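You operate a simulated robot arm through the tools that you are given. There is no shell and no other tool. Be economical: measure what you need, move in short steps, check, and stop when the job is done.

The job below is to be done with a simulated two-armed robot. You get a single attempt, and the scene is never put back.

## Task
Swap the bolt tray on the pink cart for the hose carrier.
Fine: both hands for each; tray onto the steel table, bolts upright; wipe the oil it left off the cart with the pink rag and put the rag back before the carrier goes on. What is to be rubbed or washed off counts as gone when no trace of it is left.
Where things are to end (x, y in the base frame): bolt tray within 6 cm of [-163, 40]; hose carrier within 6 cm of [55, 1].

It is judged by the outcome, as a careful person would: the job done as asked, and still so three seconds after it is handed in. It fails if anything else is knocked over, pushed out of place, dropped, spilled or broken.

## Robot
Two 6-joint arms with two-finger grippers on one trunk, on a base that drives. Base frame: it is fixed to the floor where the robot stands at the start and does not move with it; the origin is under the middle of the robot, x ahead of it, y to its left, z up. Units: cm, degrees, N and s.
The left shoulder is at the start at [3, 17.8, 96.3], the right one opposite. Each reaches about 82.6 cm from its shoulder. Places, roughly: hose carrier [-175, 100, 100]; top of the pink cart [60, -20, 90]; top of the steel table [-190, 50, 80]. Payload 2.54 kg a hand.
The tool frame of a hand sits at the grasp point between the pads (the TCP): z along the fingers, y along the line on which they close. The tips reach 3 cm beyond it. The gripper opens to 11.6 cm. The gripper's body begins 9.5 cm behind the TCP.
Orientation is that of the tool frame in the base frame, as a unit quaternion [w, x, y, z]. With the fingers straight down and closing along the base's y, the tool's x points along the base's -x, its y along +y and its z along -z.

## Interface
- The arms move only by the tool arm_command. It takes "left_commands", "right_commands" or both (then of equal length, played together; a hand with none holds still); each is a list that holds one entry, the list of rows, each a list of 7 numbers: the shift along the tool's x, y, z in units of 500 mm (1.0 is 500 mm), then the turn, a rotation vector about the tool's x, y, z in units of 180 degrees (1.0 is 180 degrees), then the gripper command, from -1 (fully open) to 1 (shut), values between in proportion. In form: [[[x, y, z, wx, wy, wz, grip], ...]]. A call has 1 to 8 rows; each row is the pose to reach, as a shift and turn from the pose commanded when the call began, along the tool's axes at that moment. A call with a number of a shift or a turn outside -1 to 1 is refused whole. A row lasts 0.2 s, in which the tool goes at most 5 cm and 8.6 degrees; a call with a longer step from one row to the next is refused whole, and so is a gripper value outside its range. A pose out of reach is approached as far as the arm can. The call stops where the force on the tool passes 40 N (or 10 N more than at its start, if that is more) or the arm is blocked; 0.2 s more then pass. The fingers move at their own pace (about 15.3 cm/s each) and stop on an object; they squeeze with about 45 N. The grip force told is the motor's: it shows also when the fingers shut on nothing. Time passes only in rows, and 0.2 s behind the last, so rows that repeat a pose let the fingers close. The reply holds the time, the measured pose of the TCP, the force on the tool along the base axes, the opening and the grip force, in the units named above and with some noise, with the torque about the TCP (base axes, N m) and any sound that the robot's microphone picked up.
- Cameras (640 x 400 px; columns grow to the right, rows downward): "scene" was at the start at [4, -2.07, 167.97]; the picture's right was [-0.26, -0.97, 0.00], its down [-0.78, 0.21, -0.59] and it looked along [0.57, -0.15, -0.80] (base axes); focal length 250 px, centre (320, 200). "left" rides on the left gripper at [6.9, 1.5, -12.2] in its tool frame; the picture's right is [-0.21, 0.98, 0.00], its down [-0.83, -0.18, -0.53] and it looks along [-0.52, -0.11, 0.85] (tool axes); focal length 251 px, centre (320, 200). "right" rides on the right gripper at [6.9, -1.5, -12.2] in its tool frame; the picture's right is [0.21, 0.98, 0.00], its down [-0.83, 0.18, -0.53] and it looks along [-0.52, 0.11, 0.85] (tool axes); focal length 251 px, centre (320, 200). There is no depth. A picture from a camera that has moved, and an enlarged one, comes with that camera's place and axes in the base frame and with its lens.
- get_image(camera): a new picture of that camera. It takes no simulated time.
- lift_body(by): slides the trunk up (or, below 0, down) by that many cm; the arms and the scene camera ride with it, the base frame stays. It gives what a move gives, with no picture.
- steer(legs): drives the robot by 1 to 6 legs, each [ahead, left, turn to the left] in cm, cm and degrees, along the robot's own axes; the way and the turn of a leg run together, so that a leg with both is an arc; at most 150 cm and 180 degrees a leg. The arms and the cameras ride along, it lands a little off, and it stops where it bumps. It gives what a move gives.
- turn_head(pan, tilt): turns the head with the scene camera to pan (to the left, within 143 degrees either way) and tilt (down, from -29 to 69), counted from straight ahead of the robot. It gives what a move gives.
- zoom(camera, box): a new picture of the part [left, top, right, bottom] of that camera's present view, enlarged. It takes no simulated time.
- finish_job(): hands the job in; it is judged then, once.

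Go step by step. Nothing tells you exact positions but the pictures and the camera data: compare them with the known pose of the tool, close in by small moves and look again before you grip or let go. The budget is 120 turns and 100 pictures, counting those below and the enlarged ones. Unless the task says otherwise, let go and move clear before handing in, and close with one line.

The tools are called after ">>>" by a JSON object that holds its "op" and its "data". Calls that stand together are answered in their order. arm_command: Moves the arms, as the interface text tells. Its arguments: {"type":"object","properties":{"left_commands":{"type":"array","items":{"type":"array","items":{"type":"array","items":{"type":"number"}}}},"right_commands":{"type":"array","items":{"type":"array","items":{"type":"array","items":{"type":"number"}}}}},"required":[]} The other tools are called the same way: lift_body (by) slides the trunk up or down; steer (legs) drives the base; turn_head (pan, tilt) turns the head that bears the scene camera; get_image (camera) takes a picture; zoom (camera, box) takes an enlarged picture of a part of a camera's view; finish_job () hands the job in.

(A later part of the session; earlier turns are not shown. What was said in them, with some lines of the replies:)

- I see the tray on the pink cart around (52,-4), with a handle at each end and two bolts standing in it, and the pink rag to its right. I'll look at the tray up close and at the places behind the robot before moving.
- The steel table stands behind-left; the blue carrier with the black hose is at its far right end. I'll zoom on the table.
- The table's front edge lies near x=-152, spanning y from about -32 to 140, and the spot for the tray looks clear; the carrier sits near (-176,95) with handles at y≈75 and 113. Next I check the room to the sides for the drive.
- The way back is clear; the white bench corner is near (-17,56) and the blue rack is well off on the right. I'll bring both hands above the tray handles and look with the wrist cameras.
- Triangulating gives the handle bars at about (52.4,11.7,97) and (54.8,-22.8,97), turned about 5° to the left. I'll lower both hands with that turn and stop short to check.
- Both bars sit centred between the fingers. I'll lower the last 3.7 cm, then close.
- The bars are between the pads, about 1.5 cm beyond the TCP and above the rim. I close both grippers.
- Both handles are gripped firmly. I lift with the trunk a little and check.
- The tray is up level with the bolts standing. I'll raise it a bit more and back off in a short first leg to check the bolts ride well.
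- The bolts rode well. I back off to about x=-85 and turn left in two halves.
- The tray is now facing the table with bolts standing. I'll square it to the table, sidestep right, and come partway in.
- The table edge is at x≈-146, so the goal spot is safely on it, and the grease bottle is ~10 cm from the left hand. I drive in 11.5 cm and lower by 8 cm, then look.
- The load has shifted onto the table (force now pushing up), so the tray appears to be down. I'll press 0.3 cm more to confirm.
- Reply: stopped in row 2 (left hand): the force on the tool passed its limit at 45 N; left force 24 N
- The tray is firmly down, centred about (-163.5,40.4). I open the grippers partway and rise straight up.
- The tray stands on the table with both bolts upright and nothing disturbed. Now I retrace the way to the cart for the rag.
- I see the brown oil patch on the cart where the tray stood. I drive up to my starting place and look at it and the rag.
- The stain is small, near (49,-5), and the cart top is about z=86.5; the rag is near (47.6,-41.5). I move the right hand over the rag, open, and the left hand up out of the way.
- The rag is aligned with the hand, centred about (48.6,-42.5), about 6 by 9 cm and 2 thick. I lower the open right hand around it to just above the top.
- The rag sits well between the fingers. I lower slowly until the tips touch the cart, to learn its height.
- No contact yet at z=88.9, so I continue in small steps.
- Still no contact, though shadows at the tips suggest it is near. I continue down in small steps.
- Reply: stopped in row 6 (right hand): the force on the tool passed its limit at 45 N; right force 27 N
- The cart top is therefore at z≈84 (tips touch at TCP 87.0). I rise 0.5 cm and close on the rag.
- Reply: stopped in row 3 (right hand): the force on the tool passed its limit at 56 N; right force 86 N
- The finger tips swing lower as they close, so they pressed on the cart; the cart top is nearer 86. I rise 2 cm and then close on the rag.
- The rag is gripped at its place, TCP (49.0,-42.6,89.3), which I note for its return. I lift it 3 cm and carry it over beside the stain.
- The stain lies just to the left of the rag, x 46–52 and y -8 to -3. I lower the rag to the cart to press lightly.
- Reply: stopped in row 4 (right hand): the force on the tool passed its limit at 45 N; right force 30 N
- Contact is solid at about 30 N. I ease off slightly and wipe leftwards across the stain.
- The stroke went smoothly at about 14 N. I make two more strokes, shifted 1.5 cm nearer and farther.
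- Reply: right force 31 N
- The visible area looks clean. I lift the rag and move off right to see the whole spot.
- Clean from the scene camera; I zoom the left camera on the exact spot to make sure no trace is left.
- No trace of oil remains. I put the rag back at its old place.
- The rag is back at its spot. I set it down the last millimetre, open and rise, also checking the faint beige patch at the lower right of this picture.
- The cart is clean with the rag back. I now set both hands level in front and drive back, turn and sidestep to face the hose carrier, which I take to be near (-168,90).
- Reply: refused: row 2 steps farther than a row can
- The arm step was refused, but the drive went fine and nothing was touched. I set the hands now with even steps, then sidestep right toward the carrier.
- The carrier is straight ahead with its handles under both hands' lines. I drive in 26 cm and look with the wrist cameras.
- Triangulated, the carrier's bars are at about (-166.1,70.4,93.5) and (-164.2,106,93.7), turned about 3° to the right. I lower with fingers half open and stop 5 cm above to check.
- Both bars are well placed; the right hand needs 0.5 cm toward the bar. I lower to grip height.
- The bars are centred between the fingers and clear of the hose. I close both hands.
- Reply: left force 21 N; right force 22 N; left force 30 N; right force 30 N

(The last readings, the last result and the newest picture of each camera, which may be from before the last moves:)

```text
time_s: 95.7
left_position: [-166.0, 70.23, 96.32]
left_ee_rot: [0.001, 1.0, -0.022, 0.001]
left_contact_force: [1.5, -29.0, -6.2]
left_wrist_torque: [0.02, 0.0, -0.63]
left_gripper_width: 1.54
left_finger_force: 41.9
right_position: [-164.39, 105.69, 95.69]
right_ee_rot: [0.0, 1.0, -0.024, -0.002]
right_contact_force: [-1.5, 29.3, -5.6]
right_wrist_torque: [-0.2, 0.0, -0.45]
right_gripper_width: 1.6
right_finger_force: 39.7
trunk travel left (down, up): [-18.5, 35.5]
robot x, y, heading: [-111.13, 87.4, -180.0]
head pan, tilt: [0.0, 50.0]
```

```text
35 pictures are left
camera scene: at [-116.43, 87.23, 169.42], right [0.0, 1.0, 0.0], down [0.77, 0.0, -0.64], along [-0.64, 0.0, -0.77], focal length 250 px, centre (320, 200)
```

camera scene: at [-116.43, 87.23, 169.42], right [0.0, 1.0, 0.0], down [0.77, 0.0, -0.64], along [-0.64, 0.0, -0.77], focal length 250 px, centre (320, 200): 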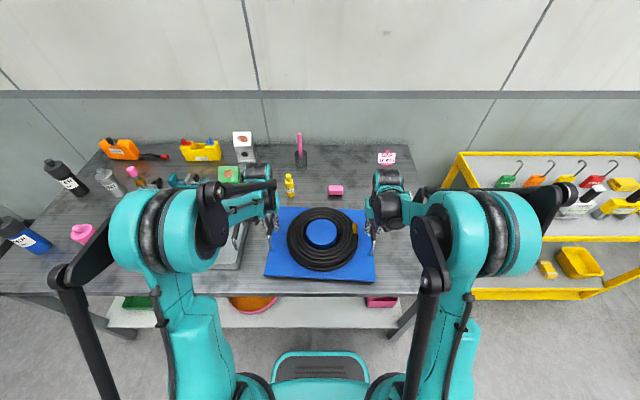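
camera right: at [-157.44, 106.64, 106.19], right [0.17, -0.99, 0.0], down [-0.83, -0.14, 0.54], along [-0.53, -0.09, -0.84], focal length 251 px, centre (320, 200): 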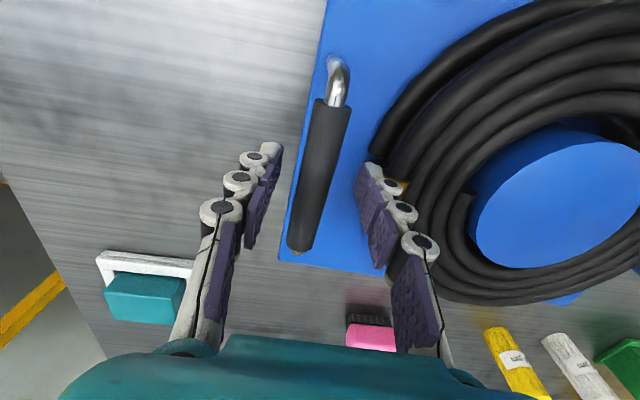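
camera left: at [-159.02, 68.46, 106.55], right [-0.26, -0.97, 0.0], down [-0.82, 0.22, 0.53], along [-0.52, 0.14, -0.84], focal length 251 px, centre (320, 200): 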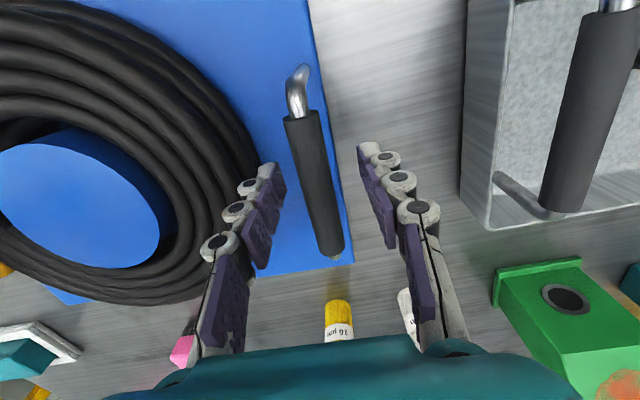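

The carrier lifts, but my hands squeeze it together by about 29 N. I ease them apart a little, then lift more.

>>> {"op": "arm_command", "data": {"left_commands": [[[0, 0.002, 0, 0, 0, 0, 1], [0, 0.004, 0, 0, 0, 0, 1]]], "right_commands": [[[0, -0.002, 0, 0, 0, 0, 1], [0, -0.004, 0, 0, 0, 0, 1]]]}}

>>> {"op": "lift_body", "data": {"by": 9}}

>>> {"op": "get_image", "data": {"camera": "scene"}}

```text
time_s: 96.3
left_position: [-165.96, 70.0, 96.39]
left_ee_rot: [0.0, 1.0, -0.023, 0.0]
left_contact_force: [3.1, -11.3, -6.2]
left_wrist_torque: [-0.16, -0.18, -0.56]
left_gripper_width: 1.55
left_finger_force: 41.7
right_position: [-164.39, 105.75, 95.55]
right_ee_rot: [0.001, 1.0, -0.023, -0.004]
right_contact_force: [-2.5, 12.4, -5.2]
right_wrist_torque: [0.06, 0.17, -0.53]
right_gripper_width: 1.61
right_finger_force: 39.5
trunk travel left (down, up): [-18.5, 35.5]
robot x, y, heading: [-111.07, 87.37, -179.8]
head pan, tilt: [0.0, 50.0]
```

```text
time_s: 97.5
left_position: [-166.02, 70.14, 105.17]
left_ee_rot: [0.0, 1.0, -0.023, 0.0]
left_contact_force: [3.2, 5.7, -6.2]
left_wrist_torque: [0.05, -0.01, -0.63]
left_gripper_width: 1.55
left_finger_force: 41.3
right_position: [-164.44, 105.59, 104.69]
right_ee_rot: [0.001, 1.0, -0.023, -0.004]
right_contact_force: [-4.1, -5.0, -6.5]
right_wrist_torque: [0.0, -0.1, -0.51]
right_gripper_width: 1.61
right_finger_force: 39.4
trunk travel left (down, up): [-27.5, 26.5]
robot x, y, heading: [-111.22, 87.36, -180.1]
head pan, tilt: [0.0, 50.0]
```

```text
34 pictures are left
camera scene: at [-116.38, 87.25, 178.41], right [0.0, 1.0, 0.0], down [0.77, 0.0, -0.64], along [-0.64, 0.0, -0.77], focal length 250 px, centre (320, 200)
```

scene: 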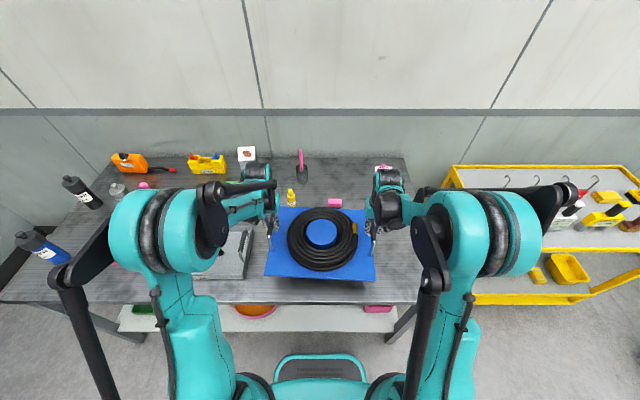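

The carrier is held level and clear. I drive back, sidestep and turn right to face the cart, stopping short for a look.

>>> {"op": "steer", "data": {"legs": [[-26, 0, 0], [0, 86, 0], [0, 0, -90], [0, 0, -90]]}}

>>> {"op": "get_image", "data": {"camera": "scene"}}

```text
time_s: 111.2
left_position: [-30.18, 17.45, 105.46]
left_ee_rot: [0.001, 0.022, 1.0, -0.001]
left_contact_force: [-4.2, -25.9, -5.2]
left_wrist_torque: [-0.06, 0.04, -0.59]
left_gripper_width: 1.53
left_finger_force: 40.9
right_position: [-31.79, -18.14, 104.73]
right_ee_rot: [0.003, 0.023, 1.0, 0.001]
right_contact_force: [3.9, 26.4, -7.0]
right_wrist_torque: [-0.11, 0.02, -0.47]
right_gripper_width: 1.61
right_finger_force: 39.8
trunk travel left (down, up): [-27.5, 26.5]
robot x, y, heading: [-84.67, -0.16, 0.3]
head pan, tilt: [0.0, 50.0]
```

```text
33 pictures are left
camera scene: at [-80.13, -0.03, 178.43], right [0.0, -1.0, 0.0], down [-0.77, 0.0, -0.64], along [0.64, 0.0, -0.77], focal length 250 px, centre (320, 200)
```

scene: 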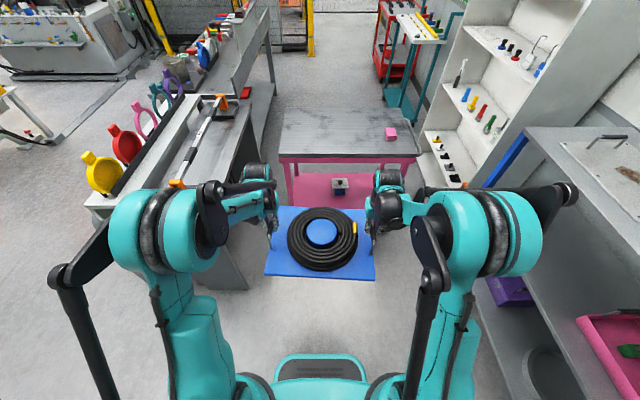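

The carrier faces the cart, whose top is clear with the rag at right. I drive ahead to bring it over (55,1).

>>> {"op": "steer", "data": {"legs": [[60, 1.3, -0.3], [25.3, 0, 0]]}}

>>> {"op": "get_image", "data": {"camera": "scene"}}

>>> {"op": "get_image", "data": {"camera": "right"}}

```text
time_s: 116.1
left_position: [56.17, 18.12, 105.28]
left_ee_rot: [0.001, 0.026, 1.0, 0.0]
left_contact_force: [-3.5, -5.5, -6.0]
left_wrist_torque: [-0.01, 0.05, -0.61]
left_gripper_width: 1.53
left_finger_force: 41.3
right_position: [54.43, -17.29, 104.54]
right_ee_rot: [0.002, 0.026, 1.0, 0.001]
right_contact_force: [2.9, 4.2, -6.5]
right_wrist_torque: [-0.01, -0.03, -0.42]
right_gripper_width: 1.62
right_finger_force: 39.3
trunk travel left (down, up): [-27.5, 26.5]
robot x, y, heading: [1.37, 1.22, -0.2]
head pan, tilt: [0.0, 50.0]
```

```text
32 pictures are left
camera scene: at [6.29, 1.13, 178.43], right [-0.01, -1.0, 0.0], down [-0.77, 0.0, -0.64], along [0.64, 0.0, -0.77], focal length 250 px, centre (320, 200)
```

scene: 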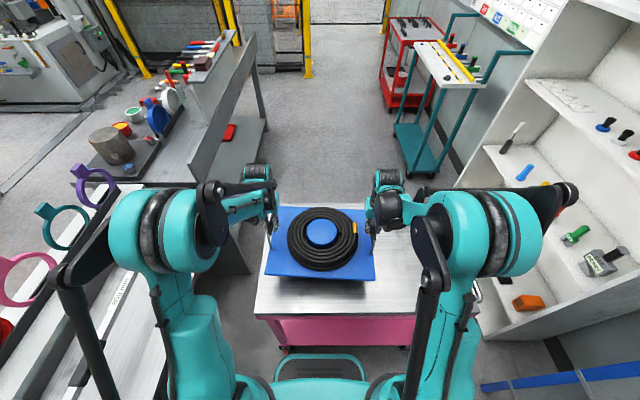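

```text
31 pictures are left
camera right: at [47.24, -18.54, 116.71], right [-0.16, 0.99, 0.0], down [0.83, 0.14, 0.54], along [0.53, 0.09, -0.84], focal length 251 px, centre (320, 200)
```

right: 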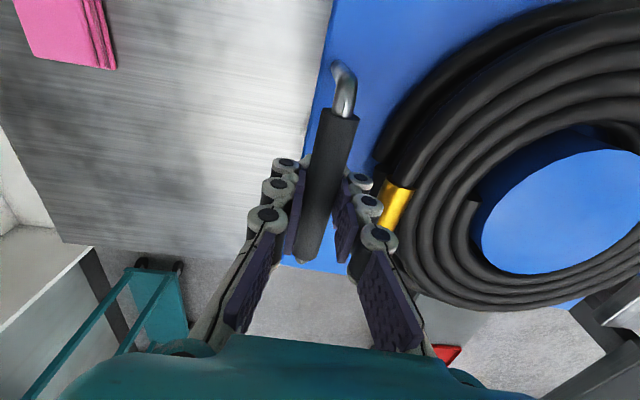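

The carrier is over the cart at about (55,0.5), inside the edges and away from the rag. I lower 8 cm by trunk, then feel for contact with the arms.

>>> {"op": "lift_body", "data": {"by": -8.5}}

>>> {"op": "arm_command", "data": {"left_commands": [[[0, 0, 0.004, 0, 0, 0, 1], [0, 0, 0.008, 0, 0, 0, 1], [0, 0, 0.012, 0, 0, 0, 1], [0, 0, 0.016, 0, 0, 0, 1], [0, 0, 0.02, 0, 0, 0, 1], [0, 0, 0.024, 0, 0, 0, 1]]], "right_commands": [[[0, 0, 0.004, 0, 0, 0, 1], [0, 0, 0.008, 0, 0, 0, 1], [0, 0, 0.012, 0, 0, 0, 1], [0, 0, 0.016, 0, 0, 0, 1], [0, 0, 0.02, 0, 0, 0, 1], [0, 0, 0.024, 0, 0, 0, 1]]]}}

>>> {"op": "get_image", "data": {"camera": "scene"}}

```text
time_s: 117.3
left_position: [56.03, 18.1, 96.91]
left_ee_rot: [0.001, 0.026, 1.0, -0.001]
left_contact_force: [-3.5, -0.1, -5.7]
left_wrist_torque: [-0.01, 0.1, -0.66]
left_gripper_width: 1.58
left_finger_force: 41.2
right_position: [54.25, -17.35, 96.26]
right_ee_rot: [0.004, 0.027, 1.0, 0.001]
right_contact_force: [3.6, 0.2, -5.5]
right_wrist_torque: [0.0, -0.1, -0.49]
right_gripper_width: 1.62
right_finger_force: 39.7
trunk travel left (down, up): [-19.0, 35.0]
robot x, y, heading: [1.58, 1.2, -0.4]
head pan, tilt: [0.0, 50.0]
```

```text
time_s: 118.7
left_position: [56.22, 18.24, 95.52]
left_ee_rot: [0.001, 0.026, 1.0, -0.001]
left_contact_force: [-2.7, 1.4, -7.2]
left_wrist_torque: [0.16, 0.05, -0.45]
left_gripper_width: 1.55
left_finger_force: 41.1
right_position: [54.38, -17.29, 95.04]
right_ee_rot: [0.004, 0.027, 1.0, 0.002]
right_contact_force: [1.8, -1.9, -5.9]
right_wrist_torque: [0.08, -0.02, -0.36]
right_gripper_width: 1.61
right_finger_force: 39.7
trunk travel left (down, up): [-19.0, 35.0]
robot x, y, heading: [1.09, 1.07, -0.3]
head pan, tilt: [0.0, 50.0]
```

```text
30 pictures are left
camera scene: at [6.19, 1.13, 169.93], right [-0.01, -1.0, 0.0], down [-0.77, 0.0, -0.64], along [0.64, 0.0, -0.77], focal length 250 px, centre (320, 200)
```

scene: 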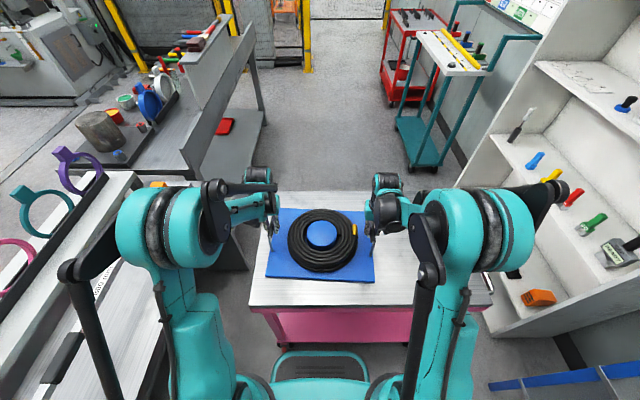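

Not in contact yet, though close. I keep lowering in 2 mm steps.

>>> {"op": "arm_command", "data": {"left_commands": [[[0, 0, 0.004, 0, 0, 0, 1], [0, 0, 0.008, 0, 0, 0, 1], [0, 0, 0.012, 0, 0, 0, 1], [0, 0, 0.016, 0, 0, 0, 1], [0, 0, 0.02, 0, 0, 0, 1], [0, 0, 0.024, 0, 0, 0, 1]]], "right_commands": [[[0, 0, 0.004, 0, 0, 0, 1], [0, 0, 0.008, 0, 0, 0, 1], [0, 0, 0.012, 0, 0, 0, 1], [0, 0, 0.016, 0, 0, 0, 1], [0, 0, 0.02, 0, 0, 0, 1], [0, 0, 0.024, 0, 0, 0, 1]]]}}

>>> {"op": "get_image", "data": {"camera": "right"}}

```text
time_s: 119.6
left_position: [56.15, 18.28, 95.45]
left_ee_rot: [0.004, 0.027, 1.0, 0.0]
left_contact_force: [5.1, -1.1, 21.3]
left_wrist_torque: [0.11, 0.79, -0.34]
left_gripper_width: 1.54
left_finger_force: 41.4
right_position: [54.39, -17.32, 94.7]
right_ee_rot: [0.007, 0.027, 1.0, 0.001]
right_contact_force: [3.3, -1.1, 25.3]
right_wrist_torque: [0.09, 0.82, -0.33]
right_gripper_width: 1.61
right_finger_force: 39.8
trunk travel left (down, up): [-19.0, 35.0]
robot x, y, heading: [1.49, 1.24, -0.2]
head pan, tilt: [0.0, 50.0]
stopped in row 4 (left hand): the force on the tool passed its limit at 46 N (the readings are from after the stop); the commanded pose is now the measured one
```

```text
29 pictures are left
camera right: at [47.07, -18.57, 106.76], right [-0.16, 0.99, 0.0], down [0.83, 0.13, 0.54], along [0.54, 0.09, -0.84], focal length 251 px, centre (320, 200)
```

right: 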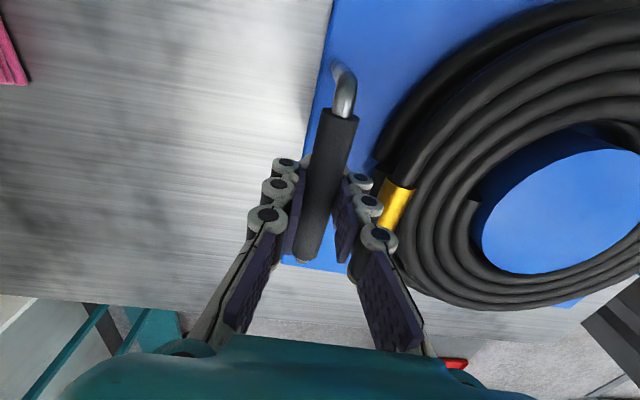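

The carrier rests on the cart. I ease off, open partway and rise straight up.

>>> {"op": "arm_command", "data": {"left_commands": [[[0, 0, -0.002, 0, 0, 0, 1], [0, 0, -0.002, 0, 0, 0, 0.2], [0, 0, -0.002, 0, 0, 0, 0.2], [0, 0, -0.05, 0, 0, 0, 0.2], [0, 0, -0.14, 0, 0, 0, 0.2], [0, 0, -0.23, 0, 0, 0, 0.2]]], "right_commands": [[[0, 0, -0.002, 0, 0, 0, 1], [0, 0, -0.002, 0, 0, 0, 0.2], [0, 0, -0.002, 0, 0, 0, 0.2], [0, 0, -0.05, 0, 0, 0, 0.2], [0, 0, -0.14, 0, 0, 0, 0.2], [0, 0, -0.23, 0, 0, 0, 0.2]]]}}

>>> {"op": "get_image", "data": {"camera": "scene"}}

>>> {"op": "get_image", "data": {"camera": "left"}}

>>> {"op": "get_image", "data": {"camera": "right"}}

```text
time_s: 121.0
left_position: [56.15, 18.19, 106.73]
left_ee_rot: [0.003, 0.026, 1.0, -0.001]
left_contact_force: [0.2, 0.4, -0.3]
left_wrist_torque: [-0.01, -0.03, 0.01]
left_gripper_width: 4.64
left_finger_force: 0.0
right_position: [54.13, -17.17, 106.14]
right_ee_rot: [0.006, 0.027, 1.0, 0.002]
right_contact_force: [-0.1, -0.6, 0.5]
right_wrist_torque: [0.05, -0.03, -0.01]
right_gripper_width: 4.62
right_finger_force: 0.0
trunk travel left (down, up): [-19.0, 35.0]
robot x, y, heading: [1.42, 1.4, -0.4]
head pan, tilt: [0.0, 50.0]
```

```text
28 pictures are left
camera scene: at [5.92, 1.13, 169.94], right [-0.01, -1.0, 0.0], down [-0.77, 0.0, -0.64], along [0.64, 0.0, -0.77], focal length 250 px, centre (320, 200)
```

scene: 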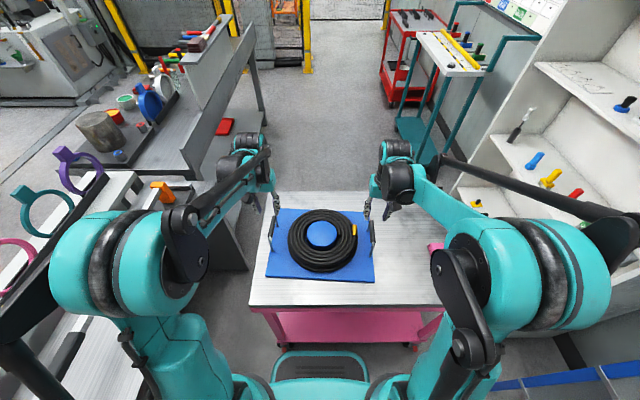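

```text
27 pictures are left
camera left: at [49.28, 20.08, 118.98], right [0.27, 0.96, 0.0], down [0.81, -0.22, 0.54], along [0.52, -0.14, -0.84], focal length 251 px, centre (320, 200)
```

left: 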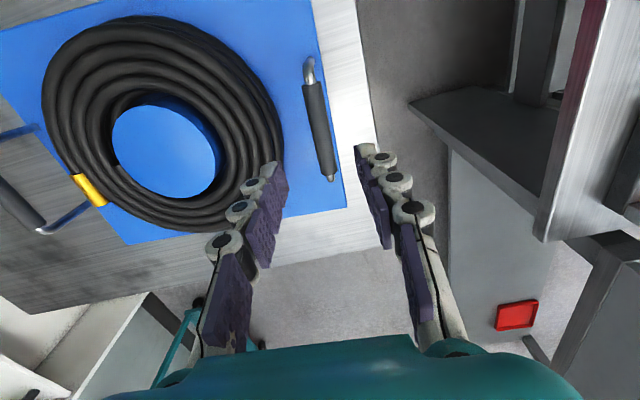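

```text
26 pictures are left
camera right: at [46.92, -18.39, 118.16], right [-0.16, 0.99, 0.0], down [0.83, 0.14, 0.54], along [0.54, 0.09, -0.84], focal length 251 px, centre (320, 200)
```

right: 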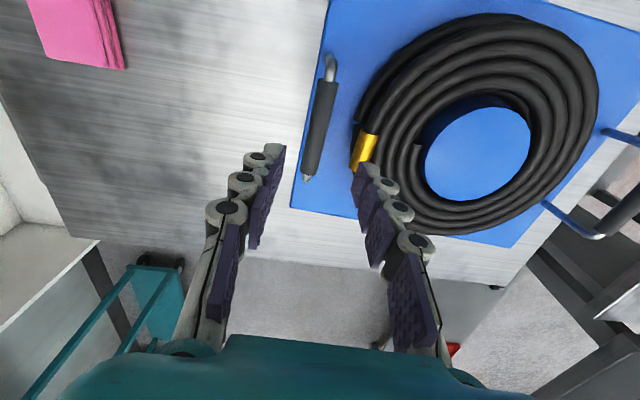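

The carrier sits at about (54.5,0.4) on the cart. I back off a little and take a last look at the tray on the steel table and at the cart.

>>> {"op": "steer", "data": {"legs": [[-40, 0, 0]]}}

>>> {"op": "get_image", "data": {"camera": "scene"}}

>>> {"op": "turn_head", "data": {"pan": 143, "tilt": 25}}

>>> {"op": "zoom", "data": {"camera": "scene", "box": [0, 150, 400, 400]}}

```text
time_s: 123.5
left_position: [15.92, 18.51, 106.68]
left_ee_rot: [0.003, 0.024, 1.0, -0.001]
left_contact_force: [-0.9, 0.0, 0.5]
left_wrist_torque: [0.04, -0.07, -0.01]
left_gripper_width: 4.64
left_finger_force: 0.0
right_position: [14.17, -16.88, 106.06]
right_ee_rot: [0.006, 0.026, 1.0, 0.002]
right_contact_force: [-0.5, -0.6, -0.7]
right_wrist_torque: [-0.03, -0.01, 0.03]
right_gripper_width: 4.63
right_finger_force: 0.0
trunk travel left (down, up): [-19.0, 35.0]
robot x, y, heading: [-38.01, 1.46, -0.1]
head pan, tilt: [0.0, 50.0]
```

```text
25 pictures are left
camera scene: at [-34.15, 1.29, 169.94], right [0.0, -1.0, 0.0], down [-0.77, 0.0, -0.64], along [0.64, 0.0, -0.77], focal length 250 px, centre (320, 200)
```

scene: 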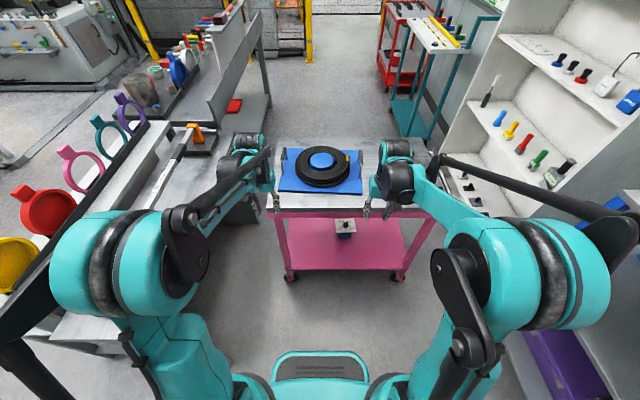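

```text
time_s: 125.7
left_position: [16.06, 18.44, 106.73]
left_ee_rot: [0.003, 0.024, 1.0, -0.001]
left_contact_force: [0.5, -0.1, 0.3]
left_wrist_torque: [0.0, 0.02, -0.01]
left_gripper_width: 4.65
left_finger_force: 0.2
right_position: [14.25, -16.96, 106.06]
right_ee_rot: [0.004, 0.025, 1.0, 0.001]
right_contact_force: [0.6, 1.2, 0.0]
right_wrist_torque: [0.02, 0.01, 0.0]
right_gripper_width: 4.63
right_finger_force: 0.1
trunk travel left (down, up): [-19.0, 35.0]
robot x, y, heading: [-38.66, 1.29, 0.0]
head pan, tilt: [143.0, 25.0]
```

```text
1.60 times, centred on (200, 275) of scene
camera zoom: at [-49.08, 6.87, 173.69], right [0.6, 0.8, 0.0], down [0.34, -0.26, -0.91], along [-0.72, 0.55, -0.42], focal length 400 px, centre (512, 80)
```

zoom: 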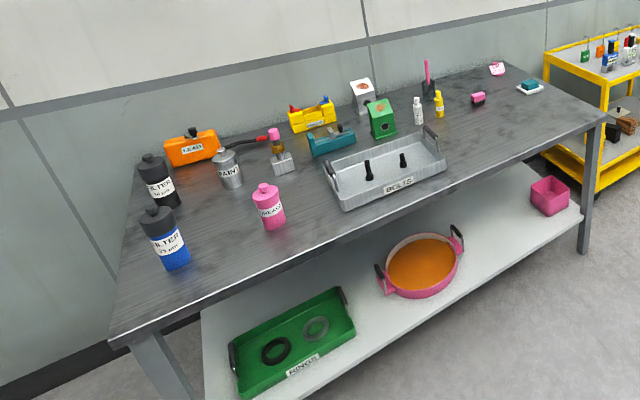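

The bolt tray stands on the steel table at about (-164,40) with both bolts upright, the carrier is on the clean cart, and the rag is back in its place. Nothing else was disturbed, so I hand in.

>>> {"op": "finish_job", "data": {}}

```text
The job is handed in.
```

The swap is done and handed in: the bolt tray is on the steel table with both bolts upright, the oil is wiped off the cart, the pink rag is back in its place, and the hose carrier is on the pink cart.
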